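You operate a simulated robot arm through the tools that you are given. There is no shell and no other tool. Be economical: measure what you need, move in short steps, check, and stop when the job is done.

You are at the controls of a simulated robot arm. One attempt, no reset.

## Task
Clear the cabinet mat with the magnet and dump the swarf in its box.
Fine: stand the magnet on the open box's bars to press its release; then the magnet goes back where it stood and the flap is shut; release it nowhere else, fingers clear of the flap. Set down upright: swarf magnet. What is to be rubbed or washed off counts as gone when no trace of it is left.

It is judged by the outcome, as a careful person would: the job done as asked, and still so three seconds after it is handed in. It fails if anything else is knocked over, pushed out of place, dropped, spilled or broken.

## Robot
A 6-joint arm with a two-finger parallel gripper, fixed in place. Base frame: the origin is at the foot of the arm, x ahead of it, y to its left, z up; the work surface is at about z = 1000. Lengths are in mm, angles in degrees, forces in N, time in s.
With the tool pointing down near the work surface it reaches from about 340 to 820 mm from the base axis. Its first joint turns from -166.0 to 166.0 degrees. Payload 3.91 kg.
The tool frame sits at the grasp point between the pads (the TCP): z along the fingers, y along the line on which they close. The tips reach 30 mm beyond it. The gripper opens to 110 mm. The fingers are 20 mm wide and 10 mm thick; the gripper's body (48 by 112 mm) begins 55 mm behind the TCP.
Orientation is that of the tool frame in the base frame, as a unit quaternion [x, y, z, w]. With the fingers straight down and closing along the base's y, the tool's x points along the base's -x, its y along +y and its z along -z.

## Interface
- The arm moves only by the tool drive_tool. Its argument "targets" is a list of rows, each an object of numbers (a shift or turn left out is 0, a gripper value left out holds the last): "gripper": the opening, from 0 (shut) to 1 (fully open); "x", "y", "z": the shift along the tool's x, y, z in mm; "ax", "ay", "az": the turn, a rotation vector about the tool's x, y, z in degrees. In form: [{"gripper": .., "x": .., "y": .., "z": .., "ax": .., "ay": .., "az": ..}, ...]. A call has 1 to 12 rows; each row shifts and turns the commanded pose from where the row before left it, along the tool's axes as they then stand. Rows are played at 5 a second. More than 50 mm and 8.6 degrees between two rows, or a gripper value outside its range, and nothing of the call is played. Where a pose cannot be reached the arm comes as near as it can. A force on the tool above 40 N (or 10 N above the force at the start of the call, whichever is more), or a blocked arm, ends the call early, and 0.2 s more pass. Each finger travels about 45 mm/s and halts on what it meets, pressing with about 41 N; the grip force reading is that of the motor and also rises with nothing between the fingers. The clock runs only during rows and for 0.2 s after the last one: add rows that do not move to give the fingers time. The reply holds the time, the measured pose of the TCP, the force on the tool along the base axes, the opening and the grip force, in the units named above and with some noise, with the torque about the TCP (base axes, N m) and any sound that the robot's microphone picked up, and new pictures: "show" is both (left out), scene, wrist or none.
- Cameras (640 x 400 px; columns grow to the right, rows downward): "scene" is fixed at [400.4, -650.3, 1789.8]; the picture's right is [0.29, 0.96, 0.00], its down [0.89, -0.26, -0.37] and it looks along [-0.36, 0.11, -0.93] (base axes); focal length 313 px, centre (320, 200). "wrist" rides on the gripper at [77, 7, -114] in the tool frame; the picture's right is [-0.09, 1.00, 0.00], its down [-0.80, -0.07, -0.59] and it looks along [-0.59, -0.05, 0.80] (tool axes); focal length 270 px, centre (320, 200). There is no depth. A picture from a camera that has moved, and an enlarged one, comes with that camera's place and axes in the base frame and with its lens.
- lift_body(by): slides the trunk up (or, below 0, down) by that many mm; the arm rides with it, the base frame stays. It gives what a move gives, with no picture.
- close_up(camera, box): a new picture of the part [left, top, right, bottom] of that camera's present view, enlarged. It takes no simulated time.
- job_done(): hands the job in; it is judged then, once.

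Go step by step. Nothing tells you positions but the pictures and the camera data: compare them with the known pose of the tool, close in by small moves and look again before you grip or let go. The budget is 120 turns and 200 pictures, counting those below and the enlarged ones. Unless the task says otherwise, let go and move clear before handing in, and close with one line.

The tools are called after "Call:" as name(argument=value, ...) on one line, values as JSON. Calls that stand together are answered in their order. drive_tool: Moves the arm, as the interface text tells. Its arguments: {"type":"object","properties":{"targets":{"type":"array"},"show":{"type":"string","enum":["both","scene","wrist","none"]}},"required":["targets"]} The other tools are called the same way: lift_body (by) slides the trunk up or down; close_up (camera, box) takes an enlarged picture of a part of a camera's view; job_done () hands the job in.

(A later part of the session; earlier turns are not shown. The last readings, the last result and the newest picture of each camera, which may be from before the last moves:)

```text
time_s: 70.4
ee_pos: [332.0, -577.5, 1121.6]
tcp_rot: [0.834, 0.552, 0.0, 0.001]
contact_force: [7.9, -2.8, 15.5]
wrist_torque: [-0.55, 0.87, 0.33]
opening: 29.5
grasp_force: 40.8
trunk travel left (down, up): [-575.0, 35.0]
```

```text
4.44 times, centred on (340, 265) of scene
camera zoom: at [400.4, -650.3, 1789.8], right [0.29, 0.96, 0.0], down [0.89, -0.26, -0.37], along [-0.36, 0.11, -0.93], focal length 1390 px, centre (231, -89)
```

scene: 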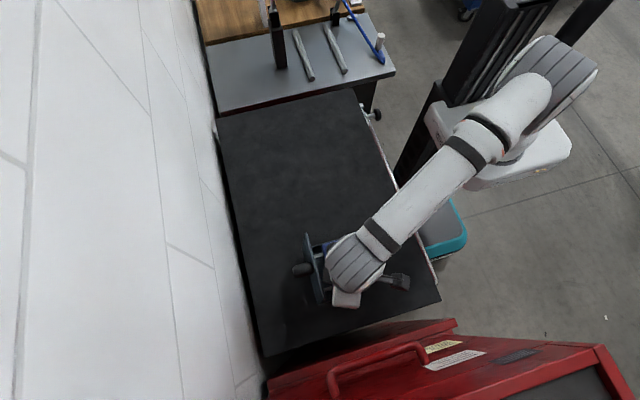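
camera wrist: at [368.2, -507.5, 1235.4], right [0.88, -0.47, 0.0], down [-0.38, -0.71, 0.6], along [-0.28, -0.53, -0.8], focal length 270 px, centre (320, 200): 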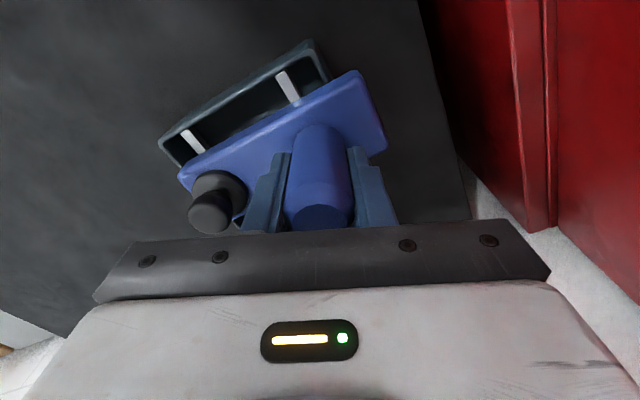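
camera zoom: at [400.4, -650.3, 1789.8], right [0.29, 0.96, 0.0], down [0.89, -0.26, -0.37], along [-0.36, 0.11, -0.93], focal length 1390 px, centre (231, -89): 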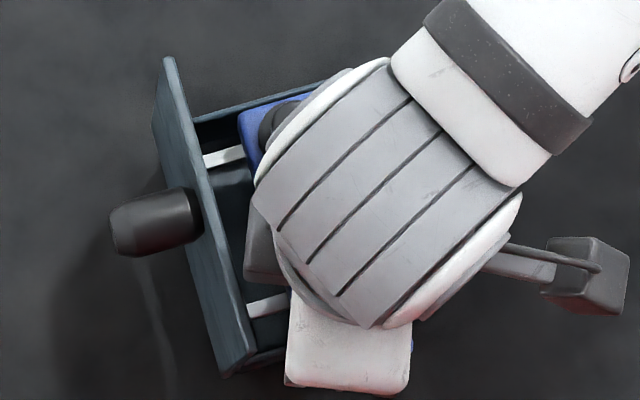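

Call:
drive_tool(targets=[{"z": -0.9}, {"gripper": 0.32}, {"gripper": 0.42}, {"gripper": 0.5}, {}, {}])

Call:
close_up(camera="wrist", box=[120, 20, 440, 240])

```text
time_s: 71.8
ee_pos: [330.4, -577.3, 1121.3]
tcp_rot: [0.834, 0.552, 0.001, 0.0]
contact_force: [-0.2, 0.8, 0.0]
wrist_torque: [-0.03, -0.01, 0.01]
opening: 55.0
grasp_force: 0.1
trunk travel left (down, up): [-575.0, 35.0]
camera wrist: at [367.1, -508.6, 1236.1], right [0.88, -0.47, 0.0], down [-0.38, -0.71, 0.59], along [-0.28, -0.53, -0.8], focal length 270 px, centre (320, 200)
```

scene: 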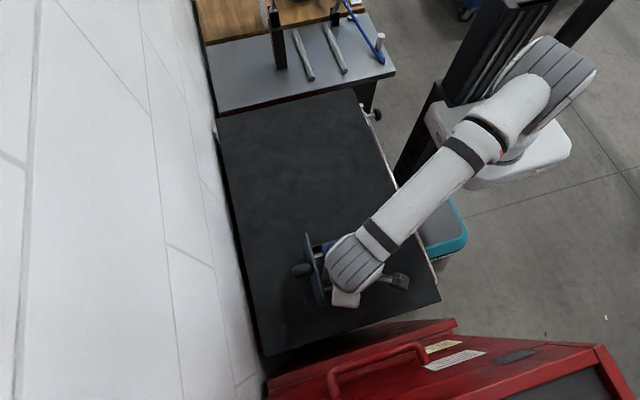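
wrist: 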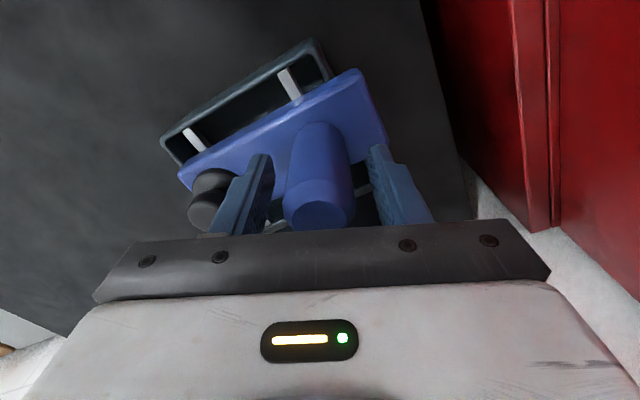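

```text
1.82 times, centred on (280, 130) of wrist
camera zoom: at [367.1, -508.6, 1236.1], right [0.88, -0.47, 0.0], down [-0.38, -0.71, 0.59], along [-0.28, -0.53, -0.8], focal length 491 px, centre (393, 327)
```

zoom: 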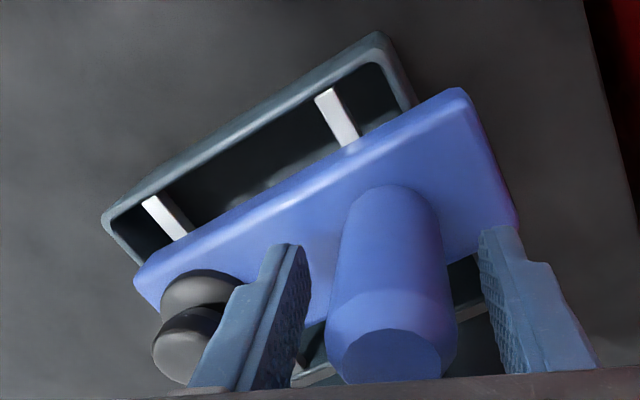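

The magnet stands on the bars by itself. I rise clear of the peg and look at the button.

Call:
drive_tool(targets=[{"z": -30}, {"z": -35}, {"z": -35}, {"gripper": 0.0, "y": -20, "x": 12}, {"y": -30}, {"y": -25}, {}])

Call:
close_up(camera="wrist", box=[200, 40, 460, 230])

Call:
close_up(camera="scene", box=[280, 210, 400, 310])

```text
time_s: 73.4
ee_pos: [267.0, -537.7, 1222.3]
tcp_rot: [0.834, 0.552, 0.0, 0.001]
contact_force: [-0.1, 0.8, 0.0]
wrist_torque: [0.0, 0.0, -0.01]
opening: 0.2
grasp_force: 32.4
trunk travel left (down, up): [-575.0, 35.0]
camera wrist: at [302.9, -468.8, 1336.4], right [0.88, -0.47, 0.0], down [-0.38, -0.71, 0.59], along [-0.28, -0.53, -0.8], focal length 270 px, centre (320, 200)
```

scene: 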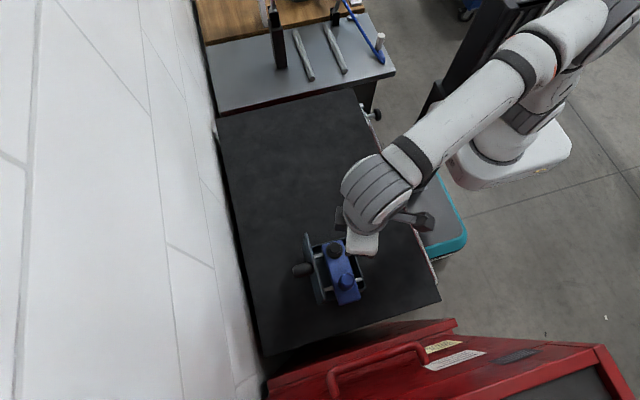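
wrist: 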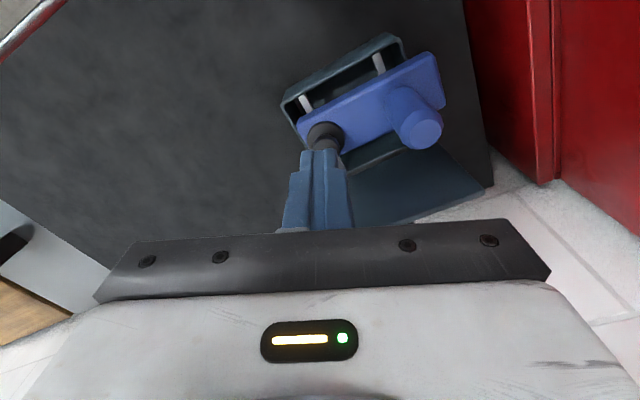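

```text
2.11 times, centred on (330, 135) of wrist
camera zoom: at [302.9, -468.8, 1336.4], right [0.88, -0.47, 0.0], down [-0.38, -0.71, 0.59], along [-0.28, -0.53, -0.8], focal length 569 px, centre (299, 337)
```

zoom: 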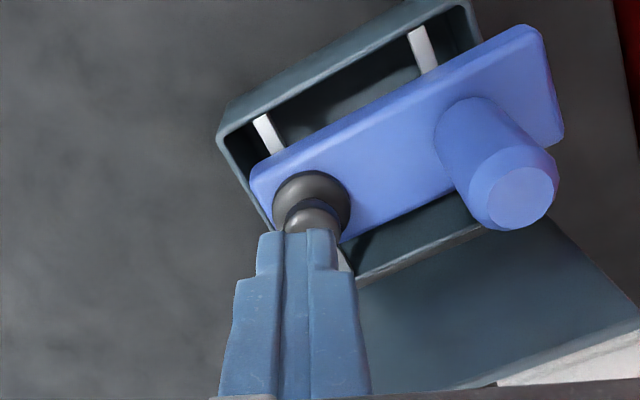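

```text
4.00 times, centred on (340, 260) of scene
camera zoom: at [400.4, -650.3, 1789.8], right [0.29, 0.96, 0.0], down [0.89, -0.26, -0.37], along [-0.36, 0.11, -0.93], focal length 1251 px, centre (240, -40)
```

zoom: 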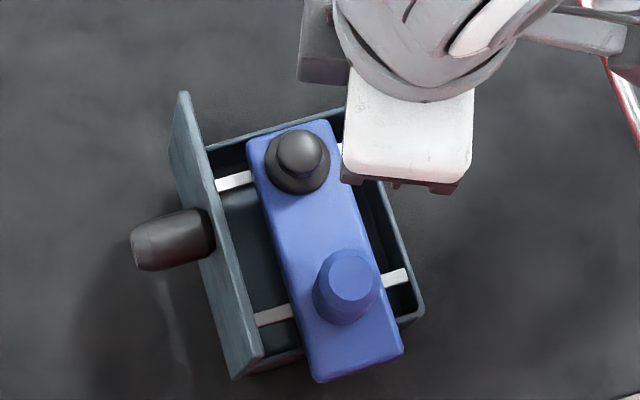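

The button top is at about (256,−570), z≈1106, just inside the bar. I position the closed fingertips above it.

Call:
drive_tool(targets=[{"x": -33.8, "y": 3.2, "z": 20}, {"z": 40}, {"z": 18}, {}, {}])

Call:
close_up(camera="wrist", box=[200, 40, 460, 230])

Call:
close_up(camera="scene", box=[280, 210, 400, 310])

```text
time_s: 74.6
ee_pos: [255.1, -568.2, 1144.4]
tcp_rot: [0.834, 0.552, -0.001, 0.001]
contact_force: [-0.2, -0.7, 0.6]
wrist_torque: [0.01, 0.03, 0.02]
opening: 0.0
grasp_force: 37.5
trunk travel left (down, up): [-575.0, 35.0]
camera wrist: at [291.0, -499.8, 1258.1], right [0.88, -0.47, 0.0], down [-0.38, -0.71, 0.59], along [-0.28, -0.53, -0.8], focal length 270 px, centre (320, 200)
```

scene: 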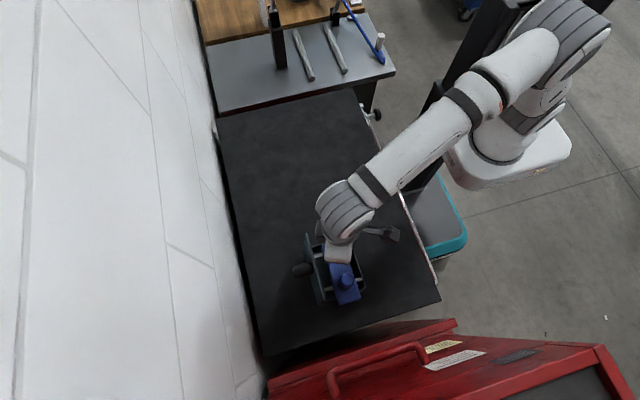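
wrist: 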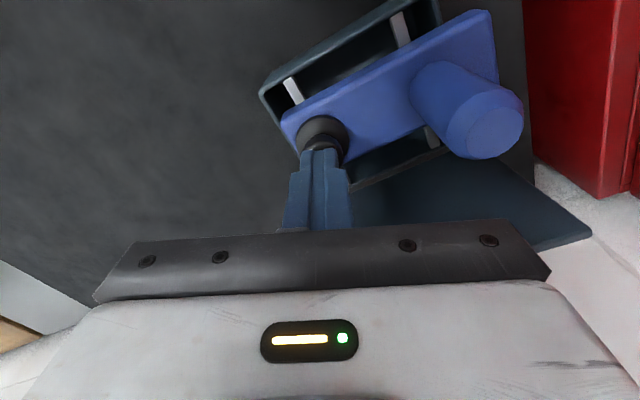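

```text
2.11 times, centred on (330, 135) of wrist
camera zoom: at [291.0, -499.8, 1258.1], right [0.88, -0.47, 0.0], down [-0.38, -0.71, 0.59], along [-0.28, -0.53, -0.8], focal length 569 px, centre (299, 337)
```

zoom: 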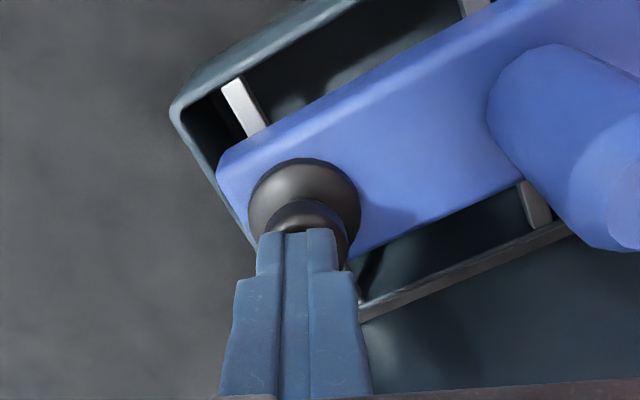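

```text
4.00 times, centred on (340, 260) of scene
camera zoom: at [400.4, -650.3, 1789.8], right [0.29, 0.96, 0.0], down [0.89, -0.26, -0.37], along [-0.36, 0.11, -0.93], focal length 1251 px, centre (240, -40)
```

zoom: 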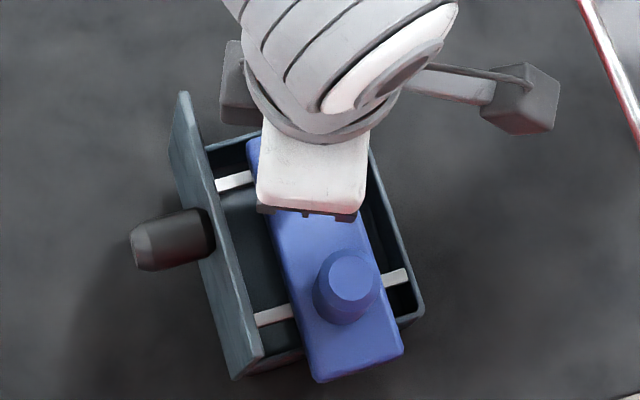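

Aligned over the button. Pressing down in small steps.

Call:
drive_tool(targets=[{"z": 4}, {"z": 2}, {"z": 2}, {"z": 2}, {}], show="wrist")

```text
time_s: 75.8
ee_pos: [256.4, -569.0, 1133.6]
tcp_rot: [0.834, 0.551, -0.001, 0.001]
contact_force: [-0.9, -0.7, 2.9]
wrist_torque: [-0.05, 0.03, 0.02]
opening: 0.0
grasp_force: 37.5
trunk travel left (down, up): [-575.0, 35.0]
heard: click
camera wrist: at [291.5, -500.2, 1247.2], right [0.88, -0.47, 0.0], down [-0.38, -0.71, 0.6], along [-0.28, -0.53, -0.8], focal length 270 px, centre (320, 200)
```

wrist: 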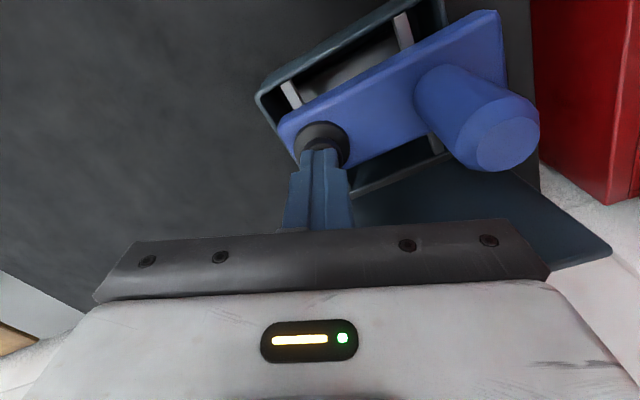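

A click: the release has fired. I hold briefly, then rise and inspect the box.

Call:
drive_tool(targets=[{"z": 1}, {}, {}, {}, {"z": -20}, {"z": -35}, {"z": -35}, {"x": 50}, {"x": 40}, {}])

Call:
close_up(camera="scene", box=[280, 210, 400, 310])

Call:
close_up(camera="wrist", box=[240, 0, 500, 180])

```text
time_s: 78.0
ee_pos: [292.4, -483.7, 1222.8]
tcp_rot: [0.834, 0.552, 0.001, 0.001]
contact_force: [0.6, -0.4, -0.1]
wrist_torque: [0.02, 0.0, 0.01]
opening: 0.0
grasp_force: 37.2
trunk travel left (down, up): [-575.0, 35.0]
camera wrist: at [328.2, -415.4, 1336.5], right [0.88, -0.47, 0.0], down [-0.38, -0.71, 0.59], along [-0.28, -0.53, -0.8], focal length 270 px, centre (320, 200)
```

scene: 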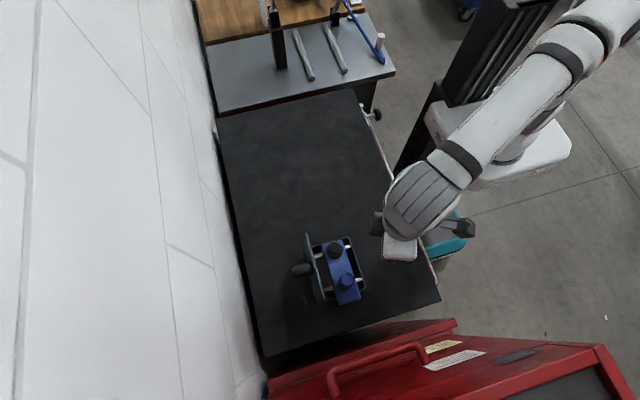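
wrist: 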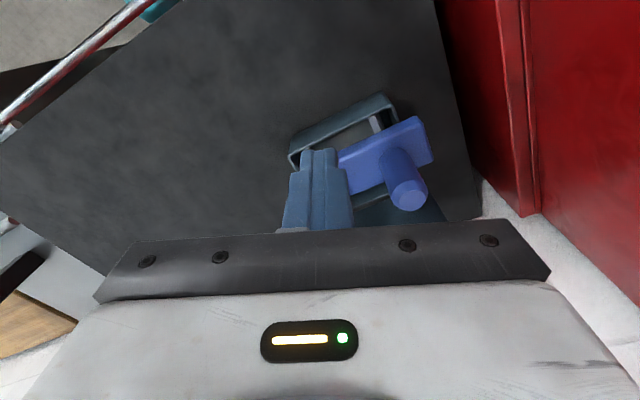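

```text
4.00 times, centred on (340, 260) of scene
camera zoom: at [400.4, -650.3, 1789.8], right [0.29, 0.96, 0.0], down [0.89, -0.26, -0.37], along [-0.36, 0.11, -0.93], focal length 1251 px, centre (240, -40)
```

zoom: 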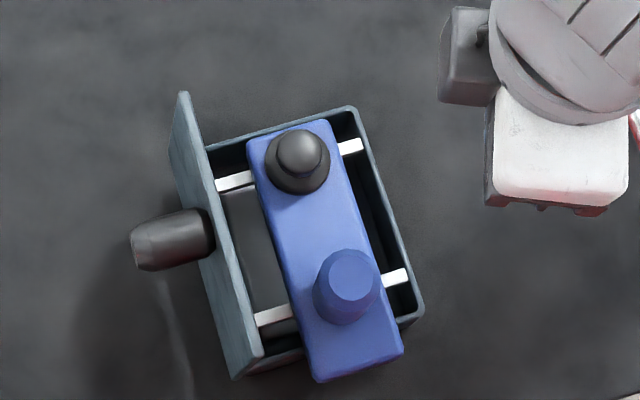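

```text
2.22 times, centred on (370, 90) of wrist
camera zoom: at [328.2, -415.4, 1336.5], right [0.88, -0.47, 0.0], down [-0.38, -0.71, 0.59], along [-0.28, -0.53, -0.8], focal length 601 px, centre (209, 444)
```

zoom: 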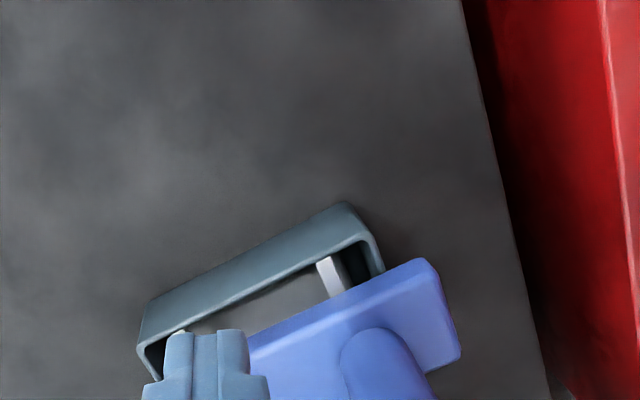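

The swarf now lies in the box as a grey layer and nothing spilled. I turn the gripper square again and return over the handle.

Call:
drive_tool(targets=[{"az": -7.8, "gripper": 0.5}, {"az": -7.8}, {"az": -7.6}, {"x": -28, "y": 15}, {"x": -29, "y": 15}, {"x": -29, "y": 14}, {}, {}], show="wrist")

Call:
close_up(camera="wrist", box=[140, 20, 480, 230])

```text
time_s: 79.8
ee_pos: [336.2, -571.0, 1221.7]
tcp_rot: [0.706, 0.708, 0.0, 0.001]
contact_force: [-0.6, 1.3, 0.5]
wrist_torque: [0.01, -0.04, 0.0]
opening: 55.4
grasp_force: 0.0
trunk travel left (down, up): [-575.0, 35.0]
camera wrist: at [343.1, -493.1, 1335.6], right [1.0, -0.08, 0.0], down [-0.07, -0.8, 0.6], along [-0.05, -0.59, -0.8], focal length 270 px, centre (320, 200)
```

wrist: 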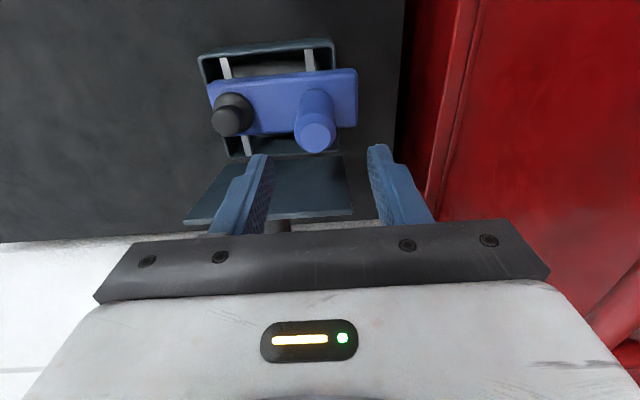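

```text
1.88 times, centred on (310, 125) of wrist
camera zoom: at [343.1, -493.1, 1335.6], right [1.0, -0.08, 0.0], down [-0.07, -0.8, 0.6], along [-0.05, -0.59, -0.8], focal length 509 px, centre (339, 341)
```

zoom: 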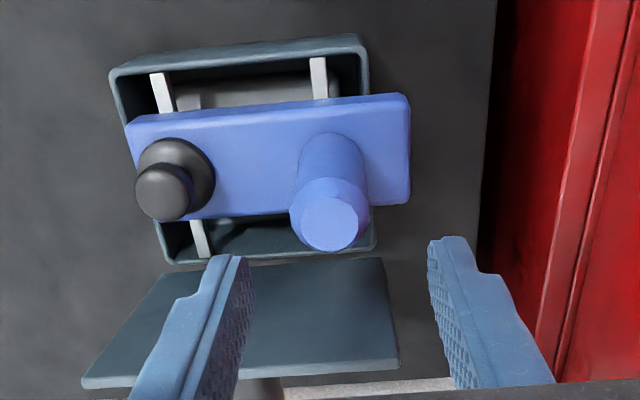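

Call:
drive_tool(targets=[{"y": -2, "z": 30}, {"z": 30}, {}, {}], show="none")

Call:
close_up(camera="wrist", box=[140, 40, 480, 240])

```text
time_s: 80.8
ee_pos: [333.5, -572.7, 1162.0]
tcp_rot: [0.706, 0.708, 0.0, 0.001]
contact_force: [-0.1, -0.5, 1.0]
wrist_torque: [0.01, 0.01, -0.01]
opening: 55.0
grasp_force: 0.1
trunk travel left (down, up): [-575.0, 35.0]
```

```text
1.88 times, centred on (310, 140) of wrist
camera zoom: at [339.5, -494.7, 1275.9], right [1.0, -0.08, 0.0], down [-0.07, -0.8, 0.6], along [-0.05, -0.59, -0.8], focal length 509 px, centre (339, 313)
```

zoom: 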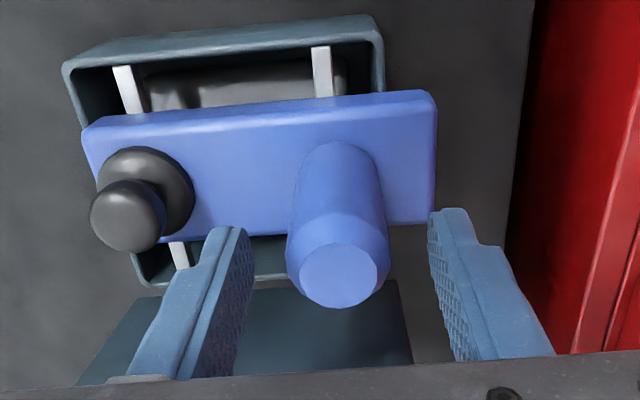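

Call:
drive_tool(targets=[{"x": 1, "z": 20}, {"z": 20}, {}, {"gripper": 0.35}, {"gripper": 0.1}, {}, {}, {}], show="none")

Call:
close_up(camera="wrist", box=[140, 40, 480, 240])

```text
time_s: 82.6
ee_pos: [332.6, -571.7, 1122.2]
tcp_rot: [0.706, 0.708, 0.0, 0.0]
contact_force: [1.5, 0.2, 0.7]
wrist_torque: [-0.11, 0.43, 0.08]
opening: 31.7
grasp_force: 40.9
trunk travel left (down, up): [-575.0, 35.0]
```

```text
1.88 times, centred on (310, 140) of wrist
camera zoom: at [338.9, -493.1, 1236.5], right [1.0, -0.08, 0.0], down [-0.07, -0.8, 0.6], along [-0.05, -0.59, -0.8], focal length 509 px, centre (339, 313)
```

zoom: 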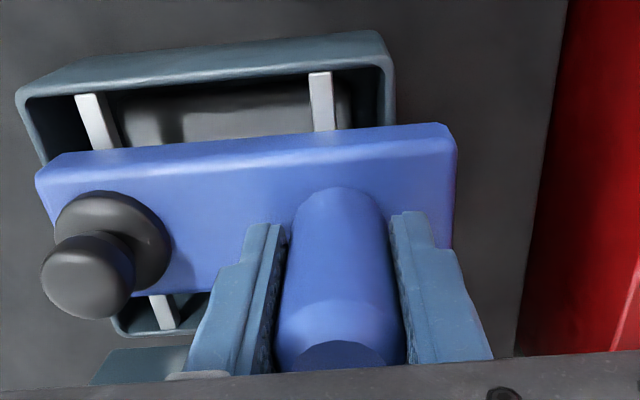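

Regripped squarely (31.7 mm). I lift, move along −x clear of the box and flap, then out to the magnet's original place.

Call:
drive_tool(targets=[{"z": -10}, {"z": -20}, {"y": -40}, {"y": -48}, {"y": -48}, {"y": -48}, {"y": -49}, {}], show="scene")

Call:
close_up(camera="scene", box=[280, 210, 400, 310])

```text
time_s: 84.4
ee_pos: [98.8, -570.8, 1150.1]
tcp_rot: [0.706, 0.708, -0.001, 0.0]
contact_force: [0.0, 0.1, -8.2]
wrist_torque: [0.03, -0.21, 0.01]
opening: 31.5
grasp_force: 41.1
trunk travel left (down, up): [-575.0, 35.0]
```

scene: 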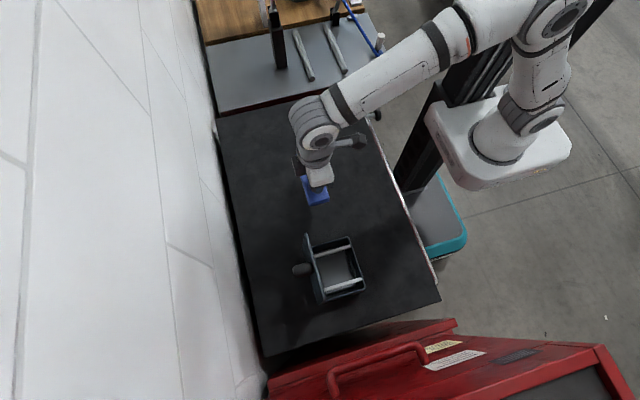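

```text
4.00 times, centred on (340, 260) of scene
camera zoom: at [400.4, -650.3, 1789.8], right [0.29, 0.96, 0.0], down [0.89, -0.26, -0.37], along [-0.36, 0.11, -0.93], focal length 1251 px, centre (240, -40)
```

zoom: 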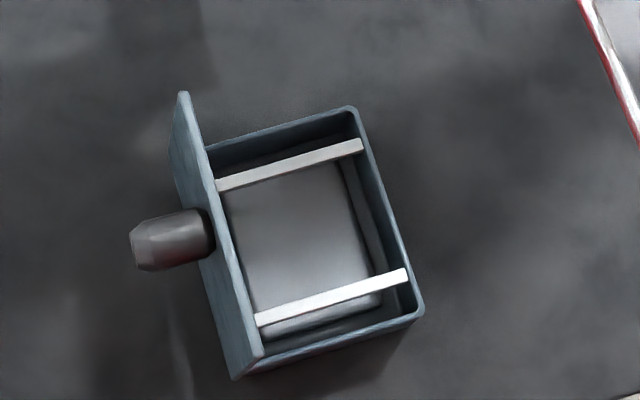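

The box holds the swarf. Now I move out to y≈−709 and descend towards the mat.

Call:
drive_tool(targets=[{"x": -45}, {"x": -45}, {"x": -40}, {"x": -8}, {"z": 30}, {"z": 30}, {"z": 14}, {}, {}])

Call:
close_up(camera="scene", box=[230, 160, 390, 260])

```text
time_s: 86.4
ee_pos: [100.0, -712.8, 1076.7]
tcp_rot: [0.706, 0.708, 0.001, 0.001]
contact_force: [-0.6, 0.1, -7.3]
wrist_torque: [-0.01, -0.17, -0.05]
opening: 31.7
grasp_force: 41.0
trunk travel left (down, up): [-575.0, 35.0]
camera wrist: at [106.1, -634.5, 1190.6], right [1.0, -0.08, 0.0], down [-0.07, -0.8, 0.59], along [-0.05, -0.59, -0.8], focal length 270 px, centre (320, 200)
```

scene: 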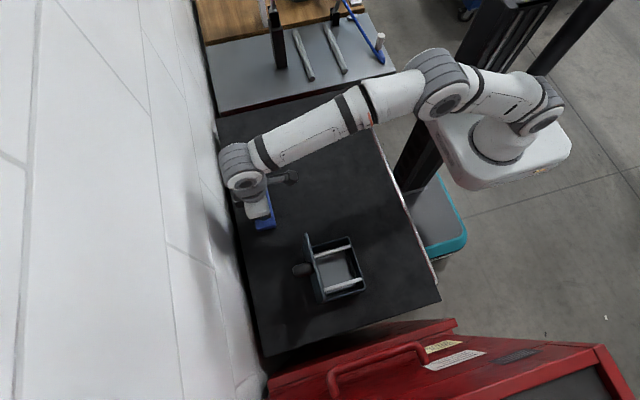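
wrist: 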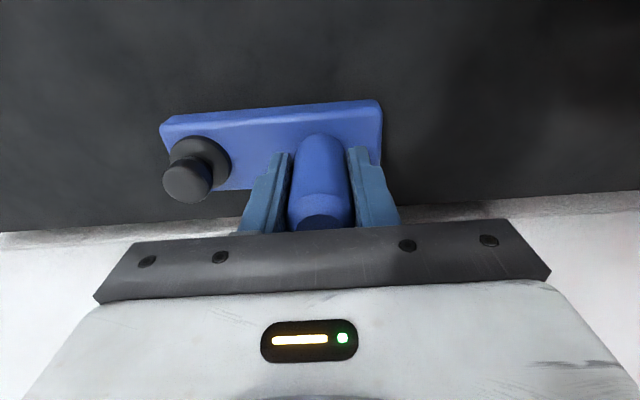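

```text
4.00 times, centred on (310, 210) of scene
camera zoom: at [400.4, -650.3, 1789.8], right [0.29, 0.96, 0.0], down [0.89, -0.26, -0.37], along [-0.36, 0.11, -0.93], focal length 1251 px, centre (360, 160)
```

zoom: 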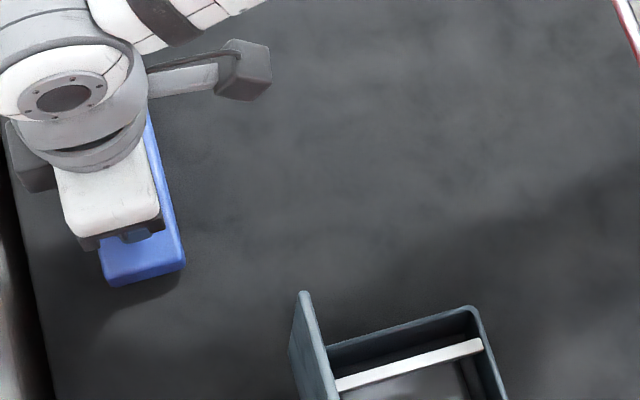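

Call:
drive_tool(targets=[{"x": 3.4, "y": -0.8}, {"z": 4}, {"z": 2}, {"z": 1}, {}], show="none")

Call:
drive_tool(targets=[{"z": 1}, {"z": 0.7}, {}], show="none")

```text
time_s: 87.6
ee_pos: [99.8, -707.2, 1070.1]
tcp_rot: [0.706, 0.708, 0.001, 0.001]
contact_force: [-0.1, 0.2, -7.3]
wrist_torque: [0.05, -0.18, -0.02]
opening: 31.6
grasp_force: 41.4
trunk travel left (down, up): [-575.0, 35.0]
```

```text
time_s: 88.4
ee_pos: [101.1, -708.4, 1068.9]
tcp_rot: [0.705, 0.709, 0.0, 0.001]
contact_force: [1.0, 1.0, -7.5]
wrist_torque: [0.01, -0.25, 0.02]
opening: 31.3
grasp_force: 41.0
trunk travel left (down, up): [-575.0, 35.0]
```

Call:
drive_tool(targets=[{"y": -1, "z": 0.8}, {"z": 0.8}, {}], show="none")

Call:
drive_tool(targets=[{"z": 0.5}, {}], show="none")

```text
time_s: 89.2
ee_pos: [98.7, -705.1, 1068.0]
tcp_rot: [0.706, 0.709, -0.001, 0.001]
contact_force: [2.7, -2.7, 1.2]
wrist_torque: [0.04, 0.52, 0.26]
opening: 31.6
grasp_force: 41.0
trunk travel left (down, up): [-575.0, 35.0]
```

```text
time_s: 89.8
ee_pos: [99.8, -706.6, 1068.2]
tcp_rot: [0.706, 0.708, -0.001, 0.001]
contact_force: [3.1, -2.2, 8.1]
wrist_torque: [0.18, 1.11, 0.21]
opening: 31.6
grasp_force: 41.2
trunk travel left (down, up): [-575.0, 35.0]
```

Call:
drive_tool(targets=[{"z": -1.5}, {"x": -2}, {"z": 1.4}, {}], show="none")

Call:
close_up(camera="scene", box=[230, 160, 390, 260])

```text
time_s: 90.8
ee_pos: [100.3, -707.0, 1067.9]
tcp_rot: [0.706, 0.708, 0.0, 0.001]
contact_force: [-3.2, 5.3, 5.7]
wrist_torque: [0.35, 1.13, -0.38]
opening: 31.8
grasp_force: 40.9
trunk travel left (down, up): [-575.0, 35.0]
```

```text
4.00 times, centred on (310, 210) of scene
camera zoom: at [400.4, -650.3, 1789.8], right [0.29, 0.96, 0.0], down [0.89, -0.26, -0.37], along [-0.36, 0.11, -0.93], focal length 1251 px, centre (360, 160)
```

zoom: 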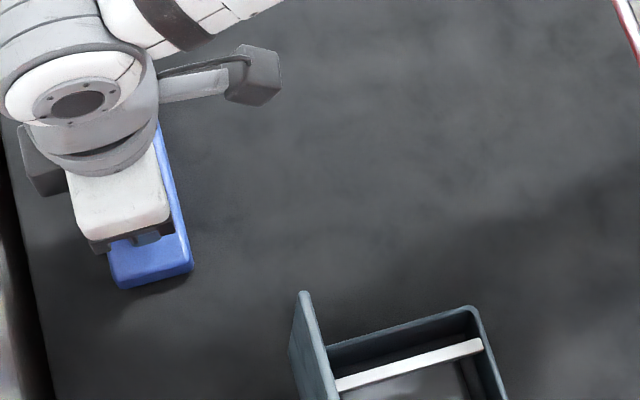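

The magnet's corners match its starting position. Releasing and rising.

Call:
drive_tool(targets=[{"z": -0.5}, {"gripper": 0.34}, {"gripper": 0.45}, {"gripper": 0.5}, {}, {"z": -10}, {"z": -35}, {"z": -40}, {}])

Call:
close_up(camera="wrist", box=[140, 40, 480, 240])

```text
time_s: 92.8
ee_pos: [100.3, -706.6, 1153.1]
tcp_rot: [0.706, 0.708, -0.001, 0.001]
contact_force: [-0.1, 0.7, 0.0]
wrist_torque: [0.01, -0.04, 0.02]
opening: 55.0
grasp_force: 0.0
trunk travel left (down, up): [-575.0, 35.0]
camera wrist: at [107.3, -629.8, 1267.5], right [1.0, -0.08, 0.0], down [-0.07, -0.8, 0.6], along [-0.05, -0.59, -0.8], focal length 270 px, centre (320, 200)
```

scene: 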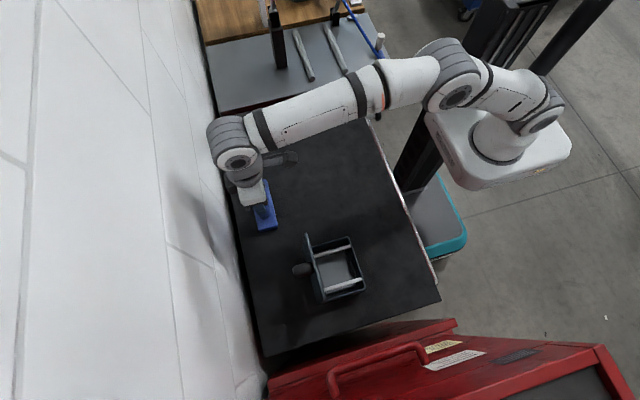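
wrist: 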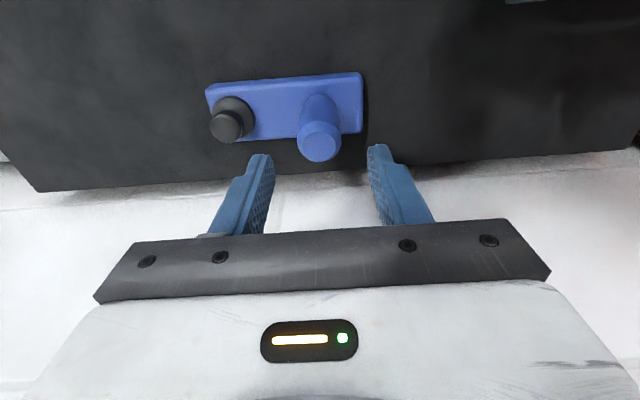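

```text
1.88 times, centred on (310, 140) of wrist
camera zoom: at [107.3, -629.8, 1267.5], right [1.0, -0.08, 0.0], down [-0.07, -0.8, 0.6], along [-0.05, -0.59, -0.8], focal length 509 px, centre (339, 313)
```

zoom: 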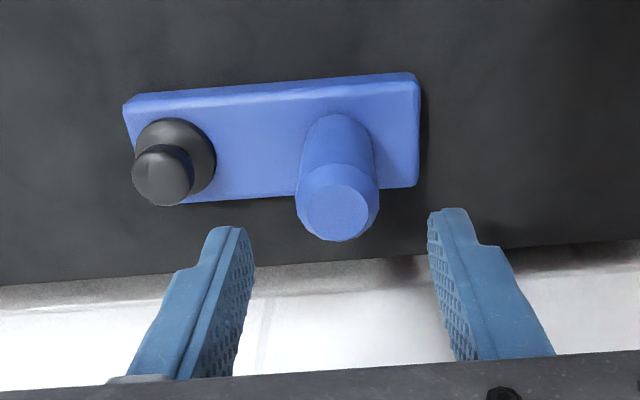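

The magnet stands upright in its place. Next I close the flap: with the trunk raised for reach, I go over to the knob behind the open flap.

Call:
lift_body(by=35)

Call:
drive_tool(targets=[{"z": -20, "x": 10}, {"y": 40, "x": 10}, {"y": 45, "x": 6}, {"y": 45, "x": 5}, {"y": 45}, {"y": 13}, {}, {}])

Call:
close_up(camera="wrist", box=[140, 20, 480, 240])

```text
time_s: 93.6
ee_pos: [100.9, -708.3, 1187.6]
tcp_rot: [0.706, 0.709, -0.001, 0.001]
contact_force: [-0.5, 0.8, 0.8]
wrist_torque: [-0.02, 0.0, -0.02]
opening: 54.9
grasp_force: 0.0
trunk travel left (down, up): [-610.0, 0.0]
```

```text
time_s: 95.4
ee_pos: [289.5, -674.0, 1209.8]
tcp_rot: [0.706, 0.708, 0.0, 0.001]
contact_force: [-0.3, 0.3, -0.3]
wrist_torque: [0.0, 0.03, 0.0]
opening: 54.9
grasp_force: 0.0
trunk travel left (down, up): [-610.0, 0.0]
camera wrist: at [295.6, -596.9, 1324.4], right [1.0, -0.08, 0.0], down [-0.07, -0.8, 0.6], along [-0.05, -0.59, -0.8], focal length 270 px, centre (320, 200)
```

scene: 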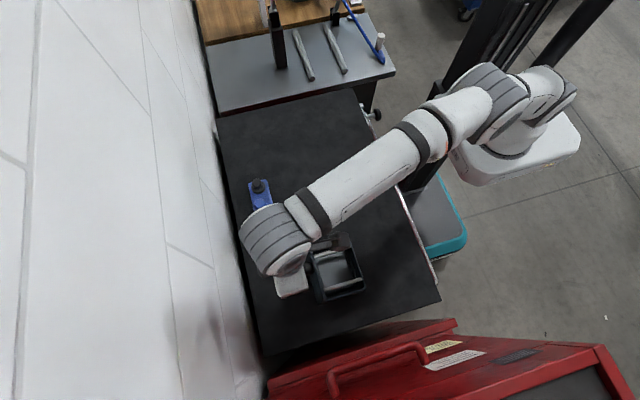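
wrist: 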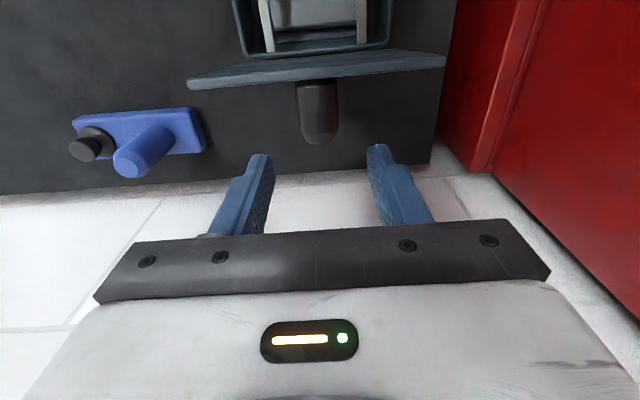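

```text
1.82 times, centred on (310, 130) of wrist
camera zoom: at [295.6, -596.9, 1324.4], right [1.0, -0.08, 0.0], down [-0.07, -0.8, 0.6], along [-0.05, -0.59, -0.8], focal length 491 px, centre (338, 327)
```

zoom: 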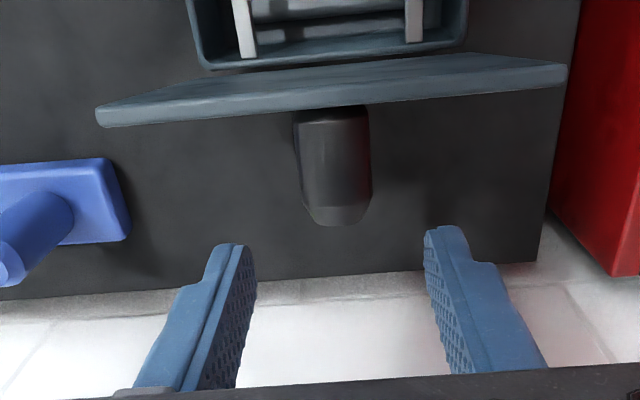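

The knob lies at x≈290, y −634…−670, z≈1148. I shift 16 mm towards it and lower to straddle it.

Call:
drive_tool(targets=[{"x": 16, "y": 0.5}, {"z": 22}, {"z": 21}, {}, {}], show="none")

Call:
close_up(camera="wrist", box=[140, 20, 480, 240])

```text
time_s: 96.6
ee_pos: [290.5, -659.1, 1166.7]
tcp_rot: [0.706, 0.709, 0.0, 0.001]
contact_force: [0.0, -0.1, -0.8]
wrist_torque: [0.02, 0.02, -0.01]
opening: 55.2
grasp_force: 0.0
trunk travel left (down, up): [-610.0, 0.0]
```

```text
1.82 times, centred on (310, 130) of wrist
camera zoom: at [296.4, -582.4, 1280.6], right [1.0, -0.08, 0.0], down [-0.07, -0.8, 0.6], along [-0.05, -0.59, -0.8], focal length 491 px, centre (338, 327)
```

zoom: 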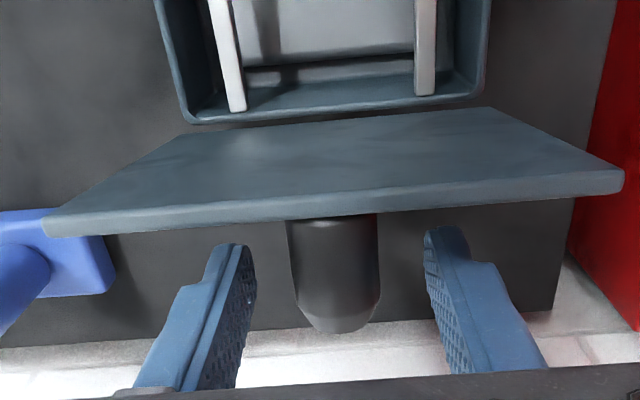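

Call:
drive_tool(targets=[{"gripper": 0.3}, {"gripper": 0.1}, {}, {}, {}], show="none")

Call:
close_up(camera="wrist", box=[140, 20, 480, 240])

```text
time_s: 97.8
ee_pos: [290.1, -658.9, 1166.2]
tcp_rot: [0.706, 0.708, 0.0, 0.002]
contact_force: [-1.4, 0.3, -0.6]
wrist_torque: [-0.04, -0.1, -0.96]
opening: 25.0
grasp_force: 44.8
trunk travel left (down, up): [-610.0, 0.0]
```

```text
1.82 times, centred on (310, 130) of wrist
camera zoom: at [296.1, -582.4, 1280.7], right [1.0, -0.09, 0.0], down [-0.07, -0.8, 0.6], along [-0.05, -0.59, -0.8], focal length 491 px, centre (338, 327)
```

zoom: 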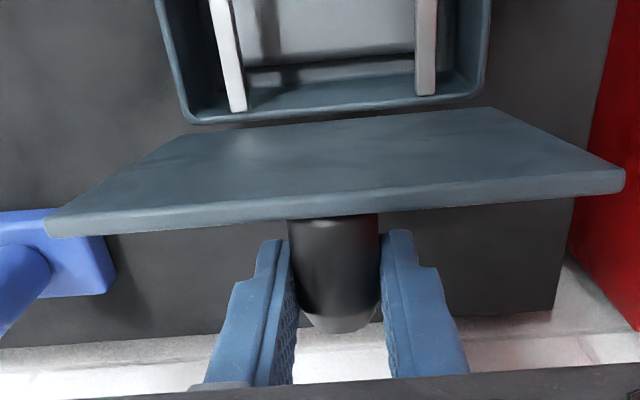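

Knob gripped. I follow the arc back in steps, keeping the tool upright.

Call:
drive_tool(targets=[{"x": 8.9, "z": -2.4}, {"x": 9.4, "z": -1.5}, {"x": 9.6, "z": -0.5}, {"x": 9.6, "z": 0.5}, {}], show="wrist")

```text
time_s: 99.0
ee_pos: [290.1, -625.1, 1168.3]
tcp_rot: [0.706, 0.708, 0.0, -0.001]
contact_force: [0.4, -12.6, -4.7]
wrist_torque: [-1.37, -0.33, -0.97]
opening: 25.1
grasp_force: 45.0
trunk travel left (down, up): [-610.0, 0.0]
camera wrist: at [296.2, -547.5, 1282.9], right [1.0, -0.09, 0.0], down [-0.07, -0.8, 0.59], along [-0.05, -0.59, -0.8], focal length 270 px, centre (320, 200)
```

wrist: 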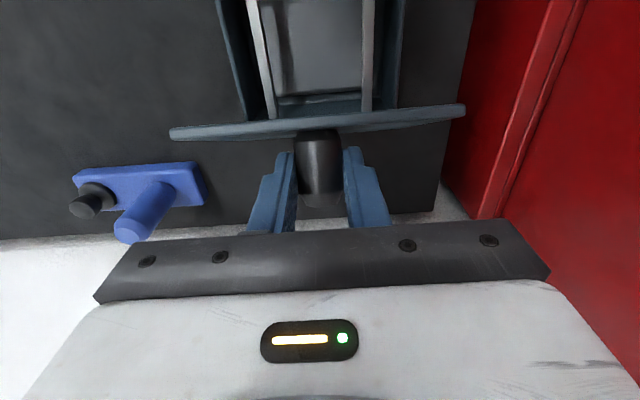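

Call:
drive_tool(targets=[{"x": 9.4, "z": 1.5}, {"x": 9.2, "z": 2.5}, {"x": 9.0, "z": 3.4}, {"x": 8.5, "z": 4.3}, {}], show="wrist")

```text
time_s: 100.2
ee_pos: [290.0, -587.4, 1157.4]
tcp_rot: [0.706, 0.708, -0.001, 0.002]
contact_force: [0.8, -12.7, 6.0]
wrist_torque: [-1.57, -0.84, -1.06]
opening: 25.0
grasp_force: 45.5
trunk travel left (down, up): [-610.0, 0.0]
camera wrist: at [296.0, -510.3, 1271.2], right [1.0, -0.09, 0.0], down [-0.07, -0.8, 0.6], along [-0.05, -0.59, -0.8], focal length 270 px, centre (320, 200)
```

wrist: 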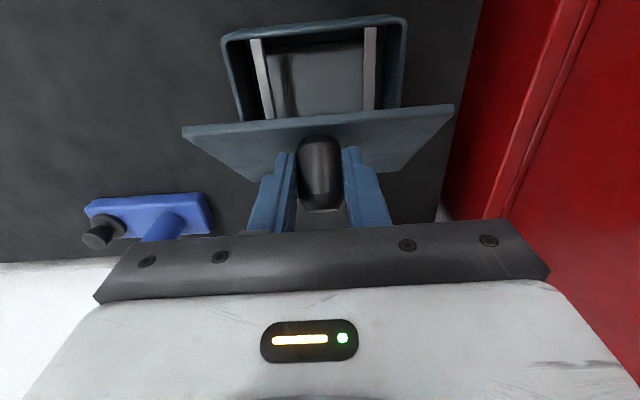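

Call:
drive_tool(targets=[{"x": 8.0, "z": 5.3}, {"x": 7.5, "z": 6.0}, {"x": 6.7, "z": 6.7}, {"x": 6.0, "z": 7.5}, {}], show="wrist")

```text
time_s: 101.4
ee_pos: [290.1, -555.7, 1132.9]
tcp_rot: [0.706, 0.709, 0.0, 0.001]
contact_force: [1.7, -3.6, 12.4]
wrist_torque: [-1.24, -0.61, -0.26]
opening: 25.2
grasp_force: 45.2
trunk travel left (down, up): [-610.0, 0.0]
camera wrist: at [296.0, -479.3, 1246.5], right [1.0, -0.08, 0.0], down [-0.07, -0.8, 0.6], along [-0.05, -0.59, -0.8], focal length 270 px, centre (320, 200)
```

wrist: 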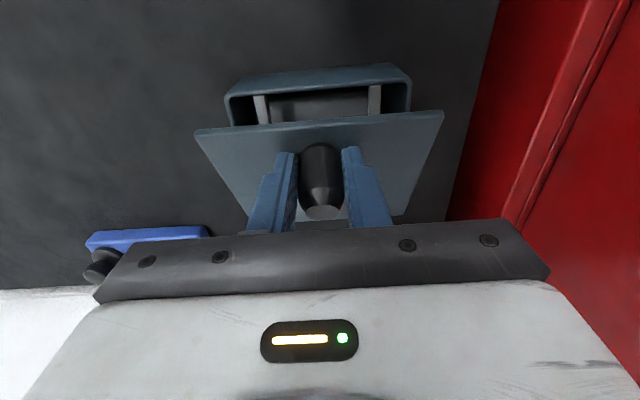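

Call:
drive_tool(targets=[{"x": 5.3, "z": 8.0}, {"x": 4.3, "z": 8.5}, {"x": 2.0, "z": 5.5}, {}], show="wrist")

Call:
close_up(camera="wrist", box=[180, 60, 460, 240])

```text
time_s: 102.4
ee_pos: [289.7, -544.0, 1111.2]
tcp_rot: [0.706, 0.709, 0.0, 0.001]
contact_force: [11.6, 4.6, 16.9]
wrist_torque: [-1.26, 0.5, 0.2]
opening: 25.3
grasp_force: 44.7
trunk travel left (down, up): [-610.0, 0.0]
camera wrist: at [296.1, -466.9, 1225.1], right [1.0, -0.08, 0.0], down [-0.07, -0.8, 0.6], along [-0.05, -0.59, -0.8], focal length 270 px, centre (320, 200)
```

wrist: 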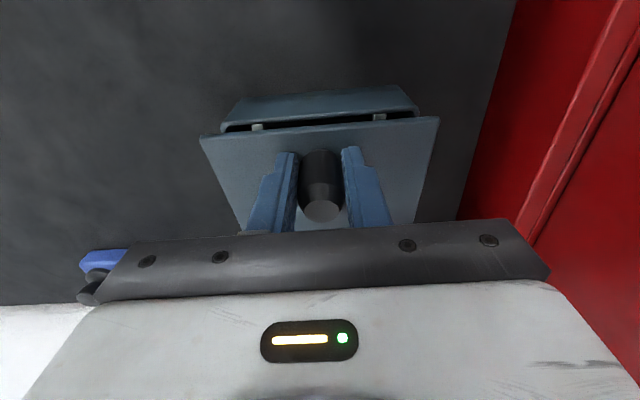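

```text
2.22 times, centred on (320, 150) of wrist
camera zoom: at [296.1, -466.9, 1225.1], right [1.0, -0.08, 0.0], down [-0.07, -0.8, 0.6], along [-0.05, -0.59, -0.8], focal length 601 px, centre (320, 311)
```

zoom: 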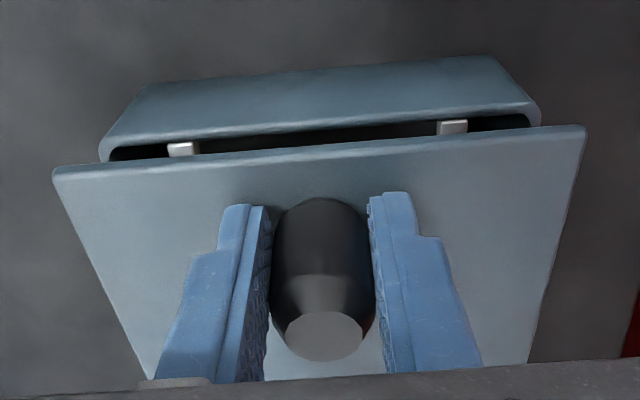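

Nearly shut. A few more millimetres down.

Call:
drive_tool(targets=[{"x": 1.5, "z": 4}, {"x": 0.5, "z": 3}, {}], show="none")

Call:
close_up(camera="wrist", box=[180, 60, 460, 240])

```text
time_s: 103.2
ee_pos: [288.9, -542.1, 1102.7]
tcp_rot: [0.706, 0.709, 0.0, 0.0]
contact_force: [9.8, 10.3, 16.7]
wrist_torque: [-1.09, 0.49, 0.12]
opening: 25.5
grasp_force: 45.0
trunk travel left (down, up): [-610.0, 0.0]
```

```text
2.22 times, centred on (320, 150) of wrist
camera zoom: at [296.1, -464.4, 1217.8], right [1.0, -0.08, 0.0], down [-0.07, -0.8, 0.6], along [-0.05, -0.59, -0.8], focal length 601 px, centre (320, 311)
```

zoom: 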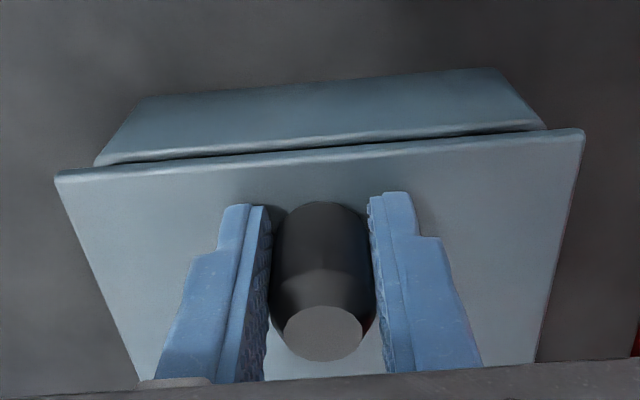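

Call:
drive_tool(targets=[{"x": 0.5, "z": 2.5}, {"z": 2}, {}], show="none")

Call:
close_up(camera="wrist", box=[180, 60, 460, 240])

```text
time_s: 104.0
ee_pos: [289.8, -543.1, 1099.8]
tcp_rot: [0.706, 0.708, -0.001, 0.001]
contact_force: [8.8, 14.0, 16.0]
wrist_torque: [-1.04, 0.57, 0.1]
opening: 25.5
grasp_force: 45.2
trunk travel left (down, up): [-610.0, 0.0]
```

```text
2.22 times, centred on (320, 150) of wrist
camera zoom: at [296.1, -463.5, 1213.9], right [1.0, -0.08, 0.0], down [-0.07, -0.8, 0.6], along [-0.05, -0.59, -0.8], focal length 601 px, centre (320, 311)
```

zoom: 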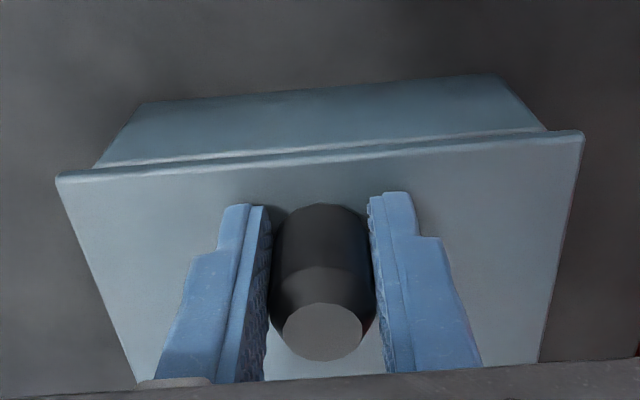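

Essentially shut; I open the fingers so it settles, rise clear and check.

Call:
drive_tool(targets=[{"gripper": 0.35}, {"gripper": 0.5}, {}, {"z": -10}, {"z": -40}, {"z": -40}, {"x": 40, "z": -20}, {"x": 45}, {"x": 45}, {}])

Call:
close_up(camera="wrist", box=[180, 40, 460, 240])

Call:
close_up(camera="scene", box=[230, 160, 390, 310])

```text
time_s: 106.2
ee_pos: [291.8, -415.1, 1205.4]
tcp_rot: [0.706, 0.708, 0.0, 0.001]
contact_force: [0.5, -0.1, -0.2]
wrist_torque: [-0.02, -0.02, -0.02]
opening: 54.8
grasp_force: 0.1
trunk travel left (down, up): [-610.0, 0.0]
camera wrist: at [297.4, -337.0, 1319.4], right [1.0, -0.09, 0.0], down [-0.07, -0.8, 0.59], along [-0.05, -0.59, -0.8], focal length 270 px, centre (320, 200)
```

scene: 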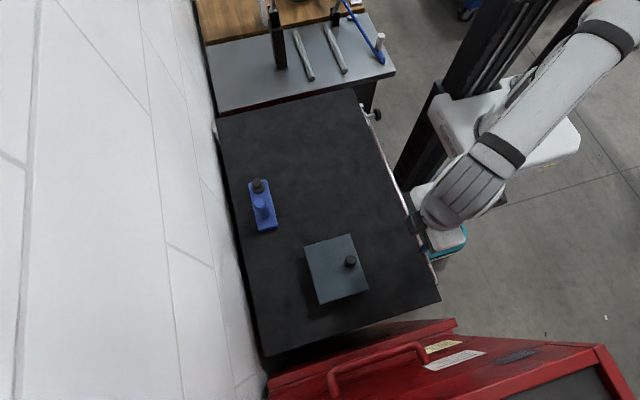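
wrist: 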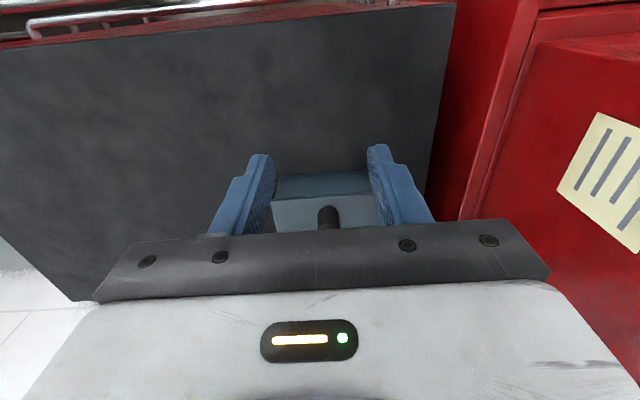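

```text
2.00 times, centred on (320, 140) of wrist
camera zoom: at [297.4, -337.0, 1319.4], right [1.0, -0.09, 0.0], down [-0.07, -0.8, 0.59], along [-0.05, -0.59, -0.8], focal length 541 px, centre (320, 320)
```

zoom: 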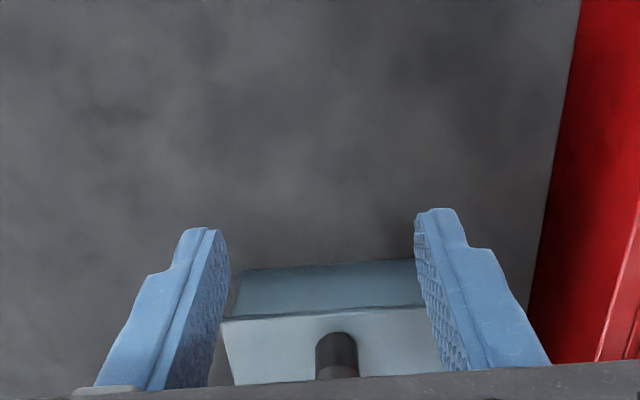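

```text
2.67 times, centred on (310, 235) of scene
camera zoom: at [400.4, -650.3, 1789.8], right [0.29, 0.96, 0.0], down [0.89, -0.26, -0.37], along [-0.36, 0.11, -0.93], focal length 834 px, centre (347, 107)
```

zoom: 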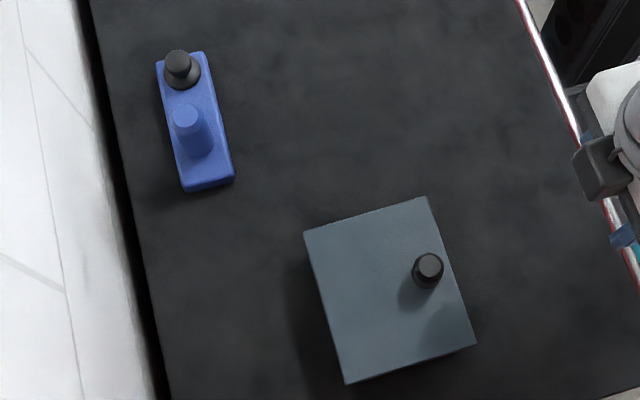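

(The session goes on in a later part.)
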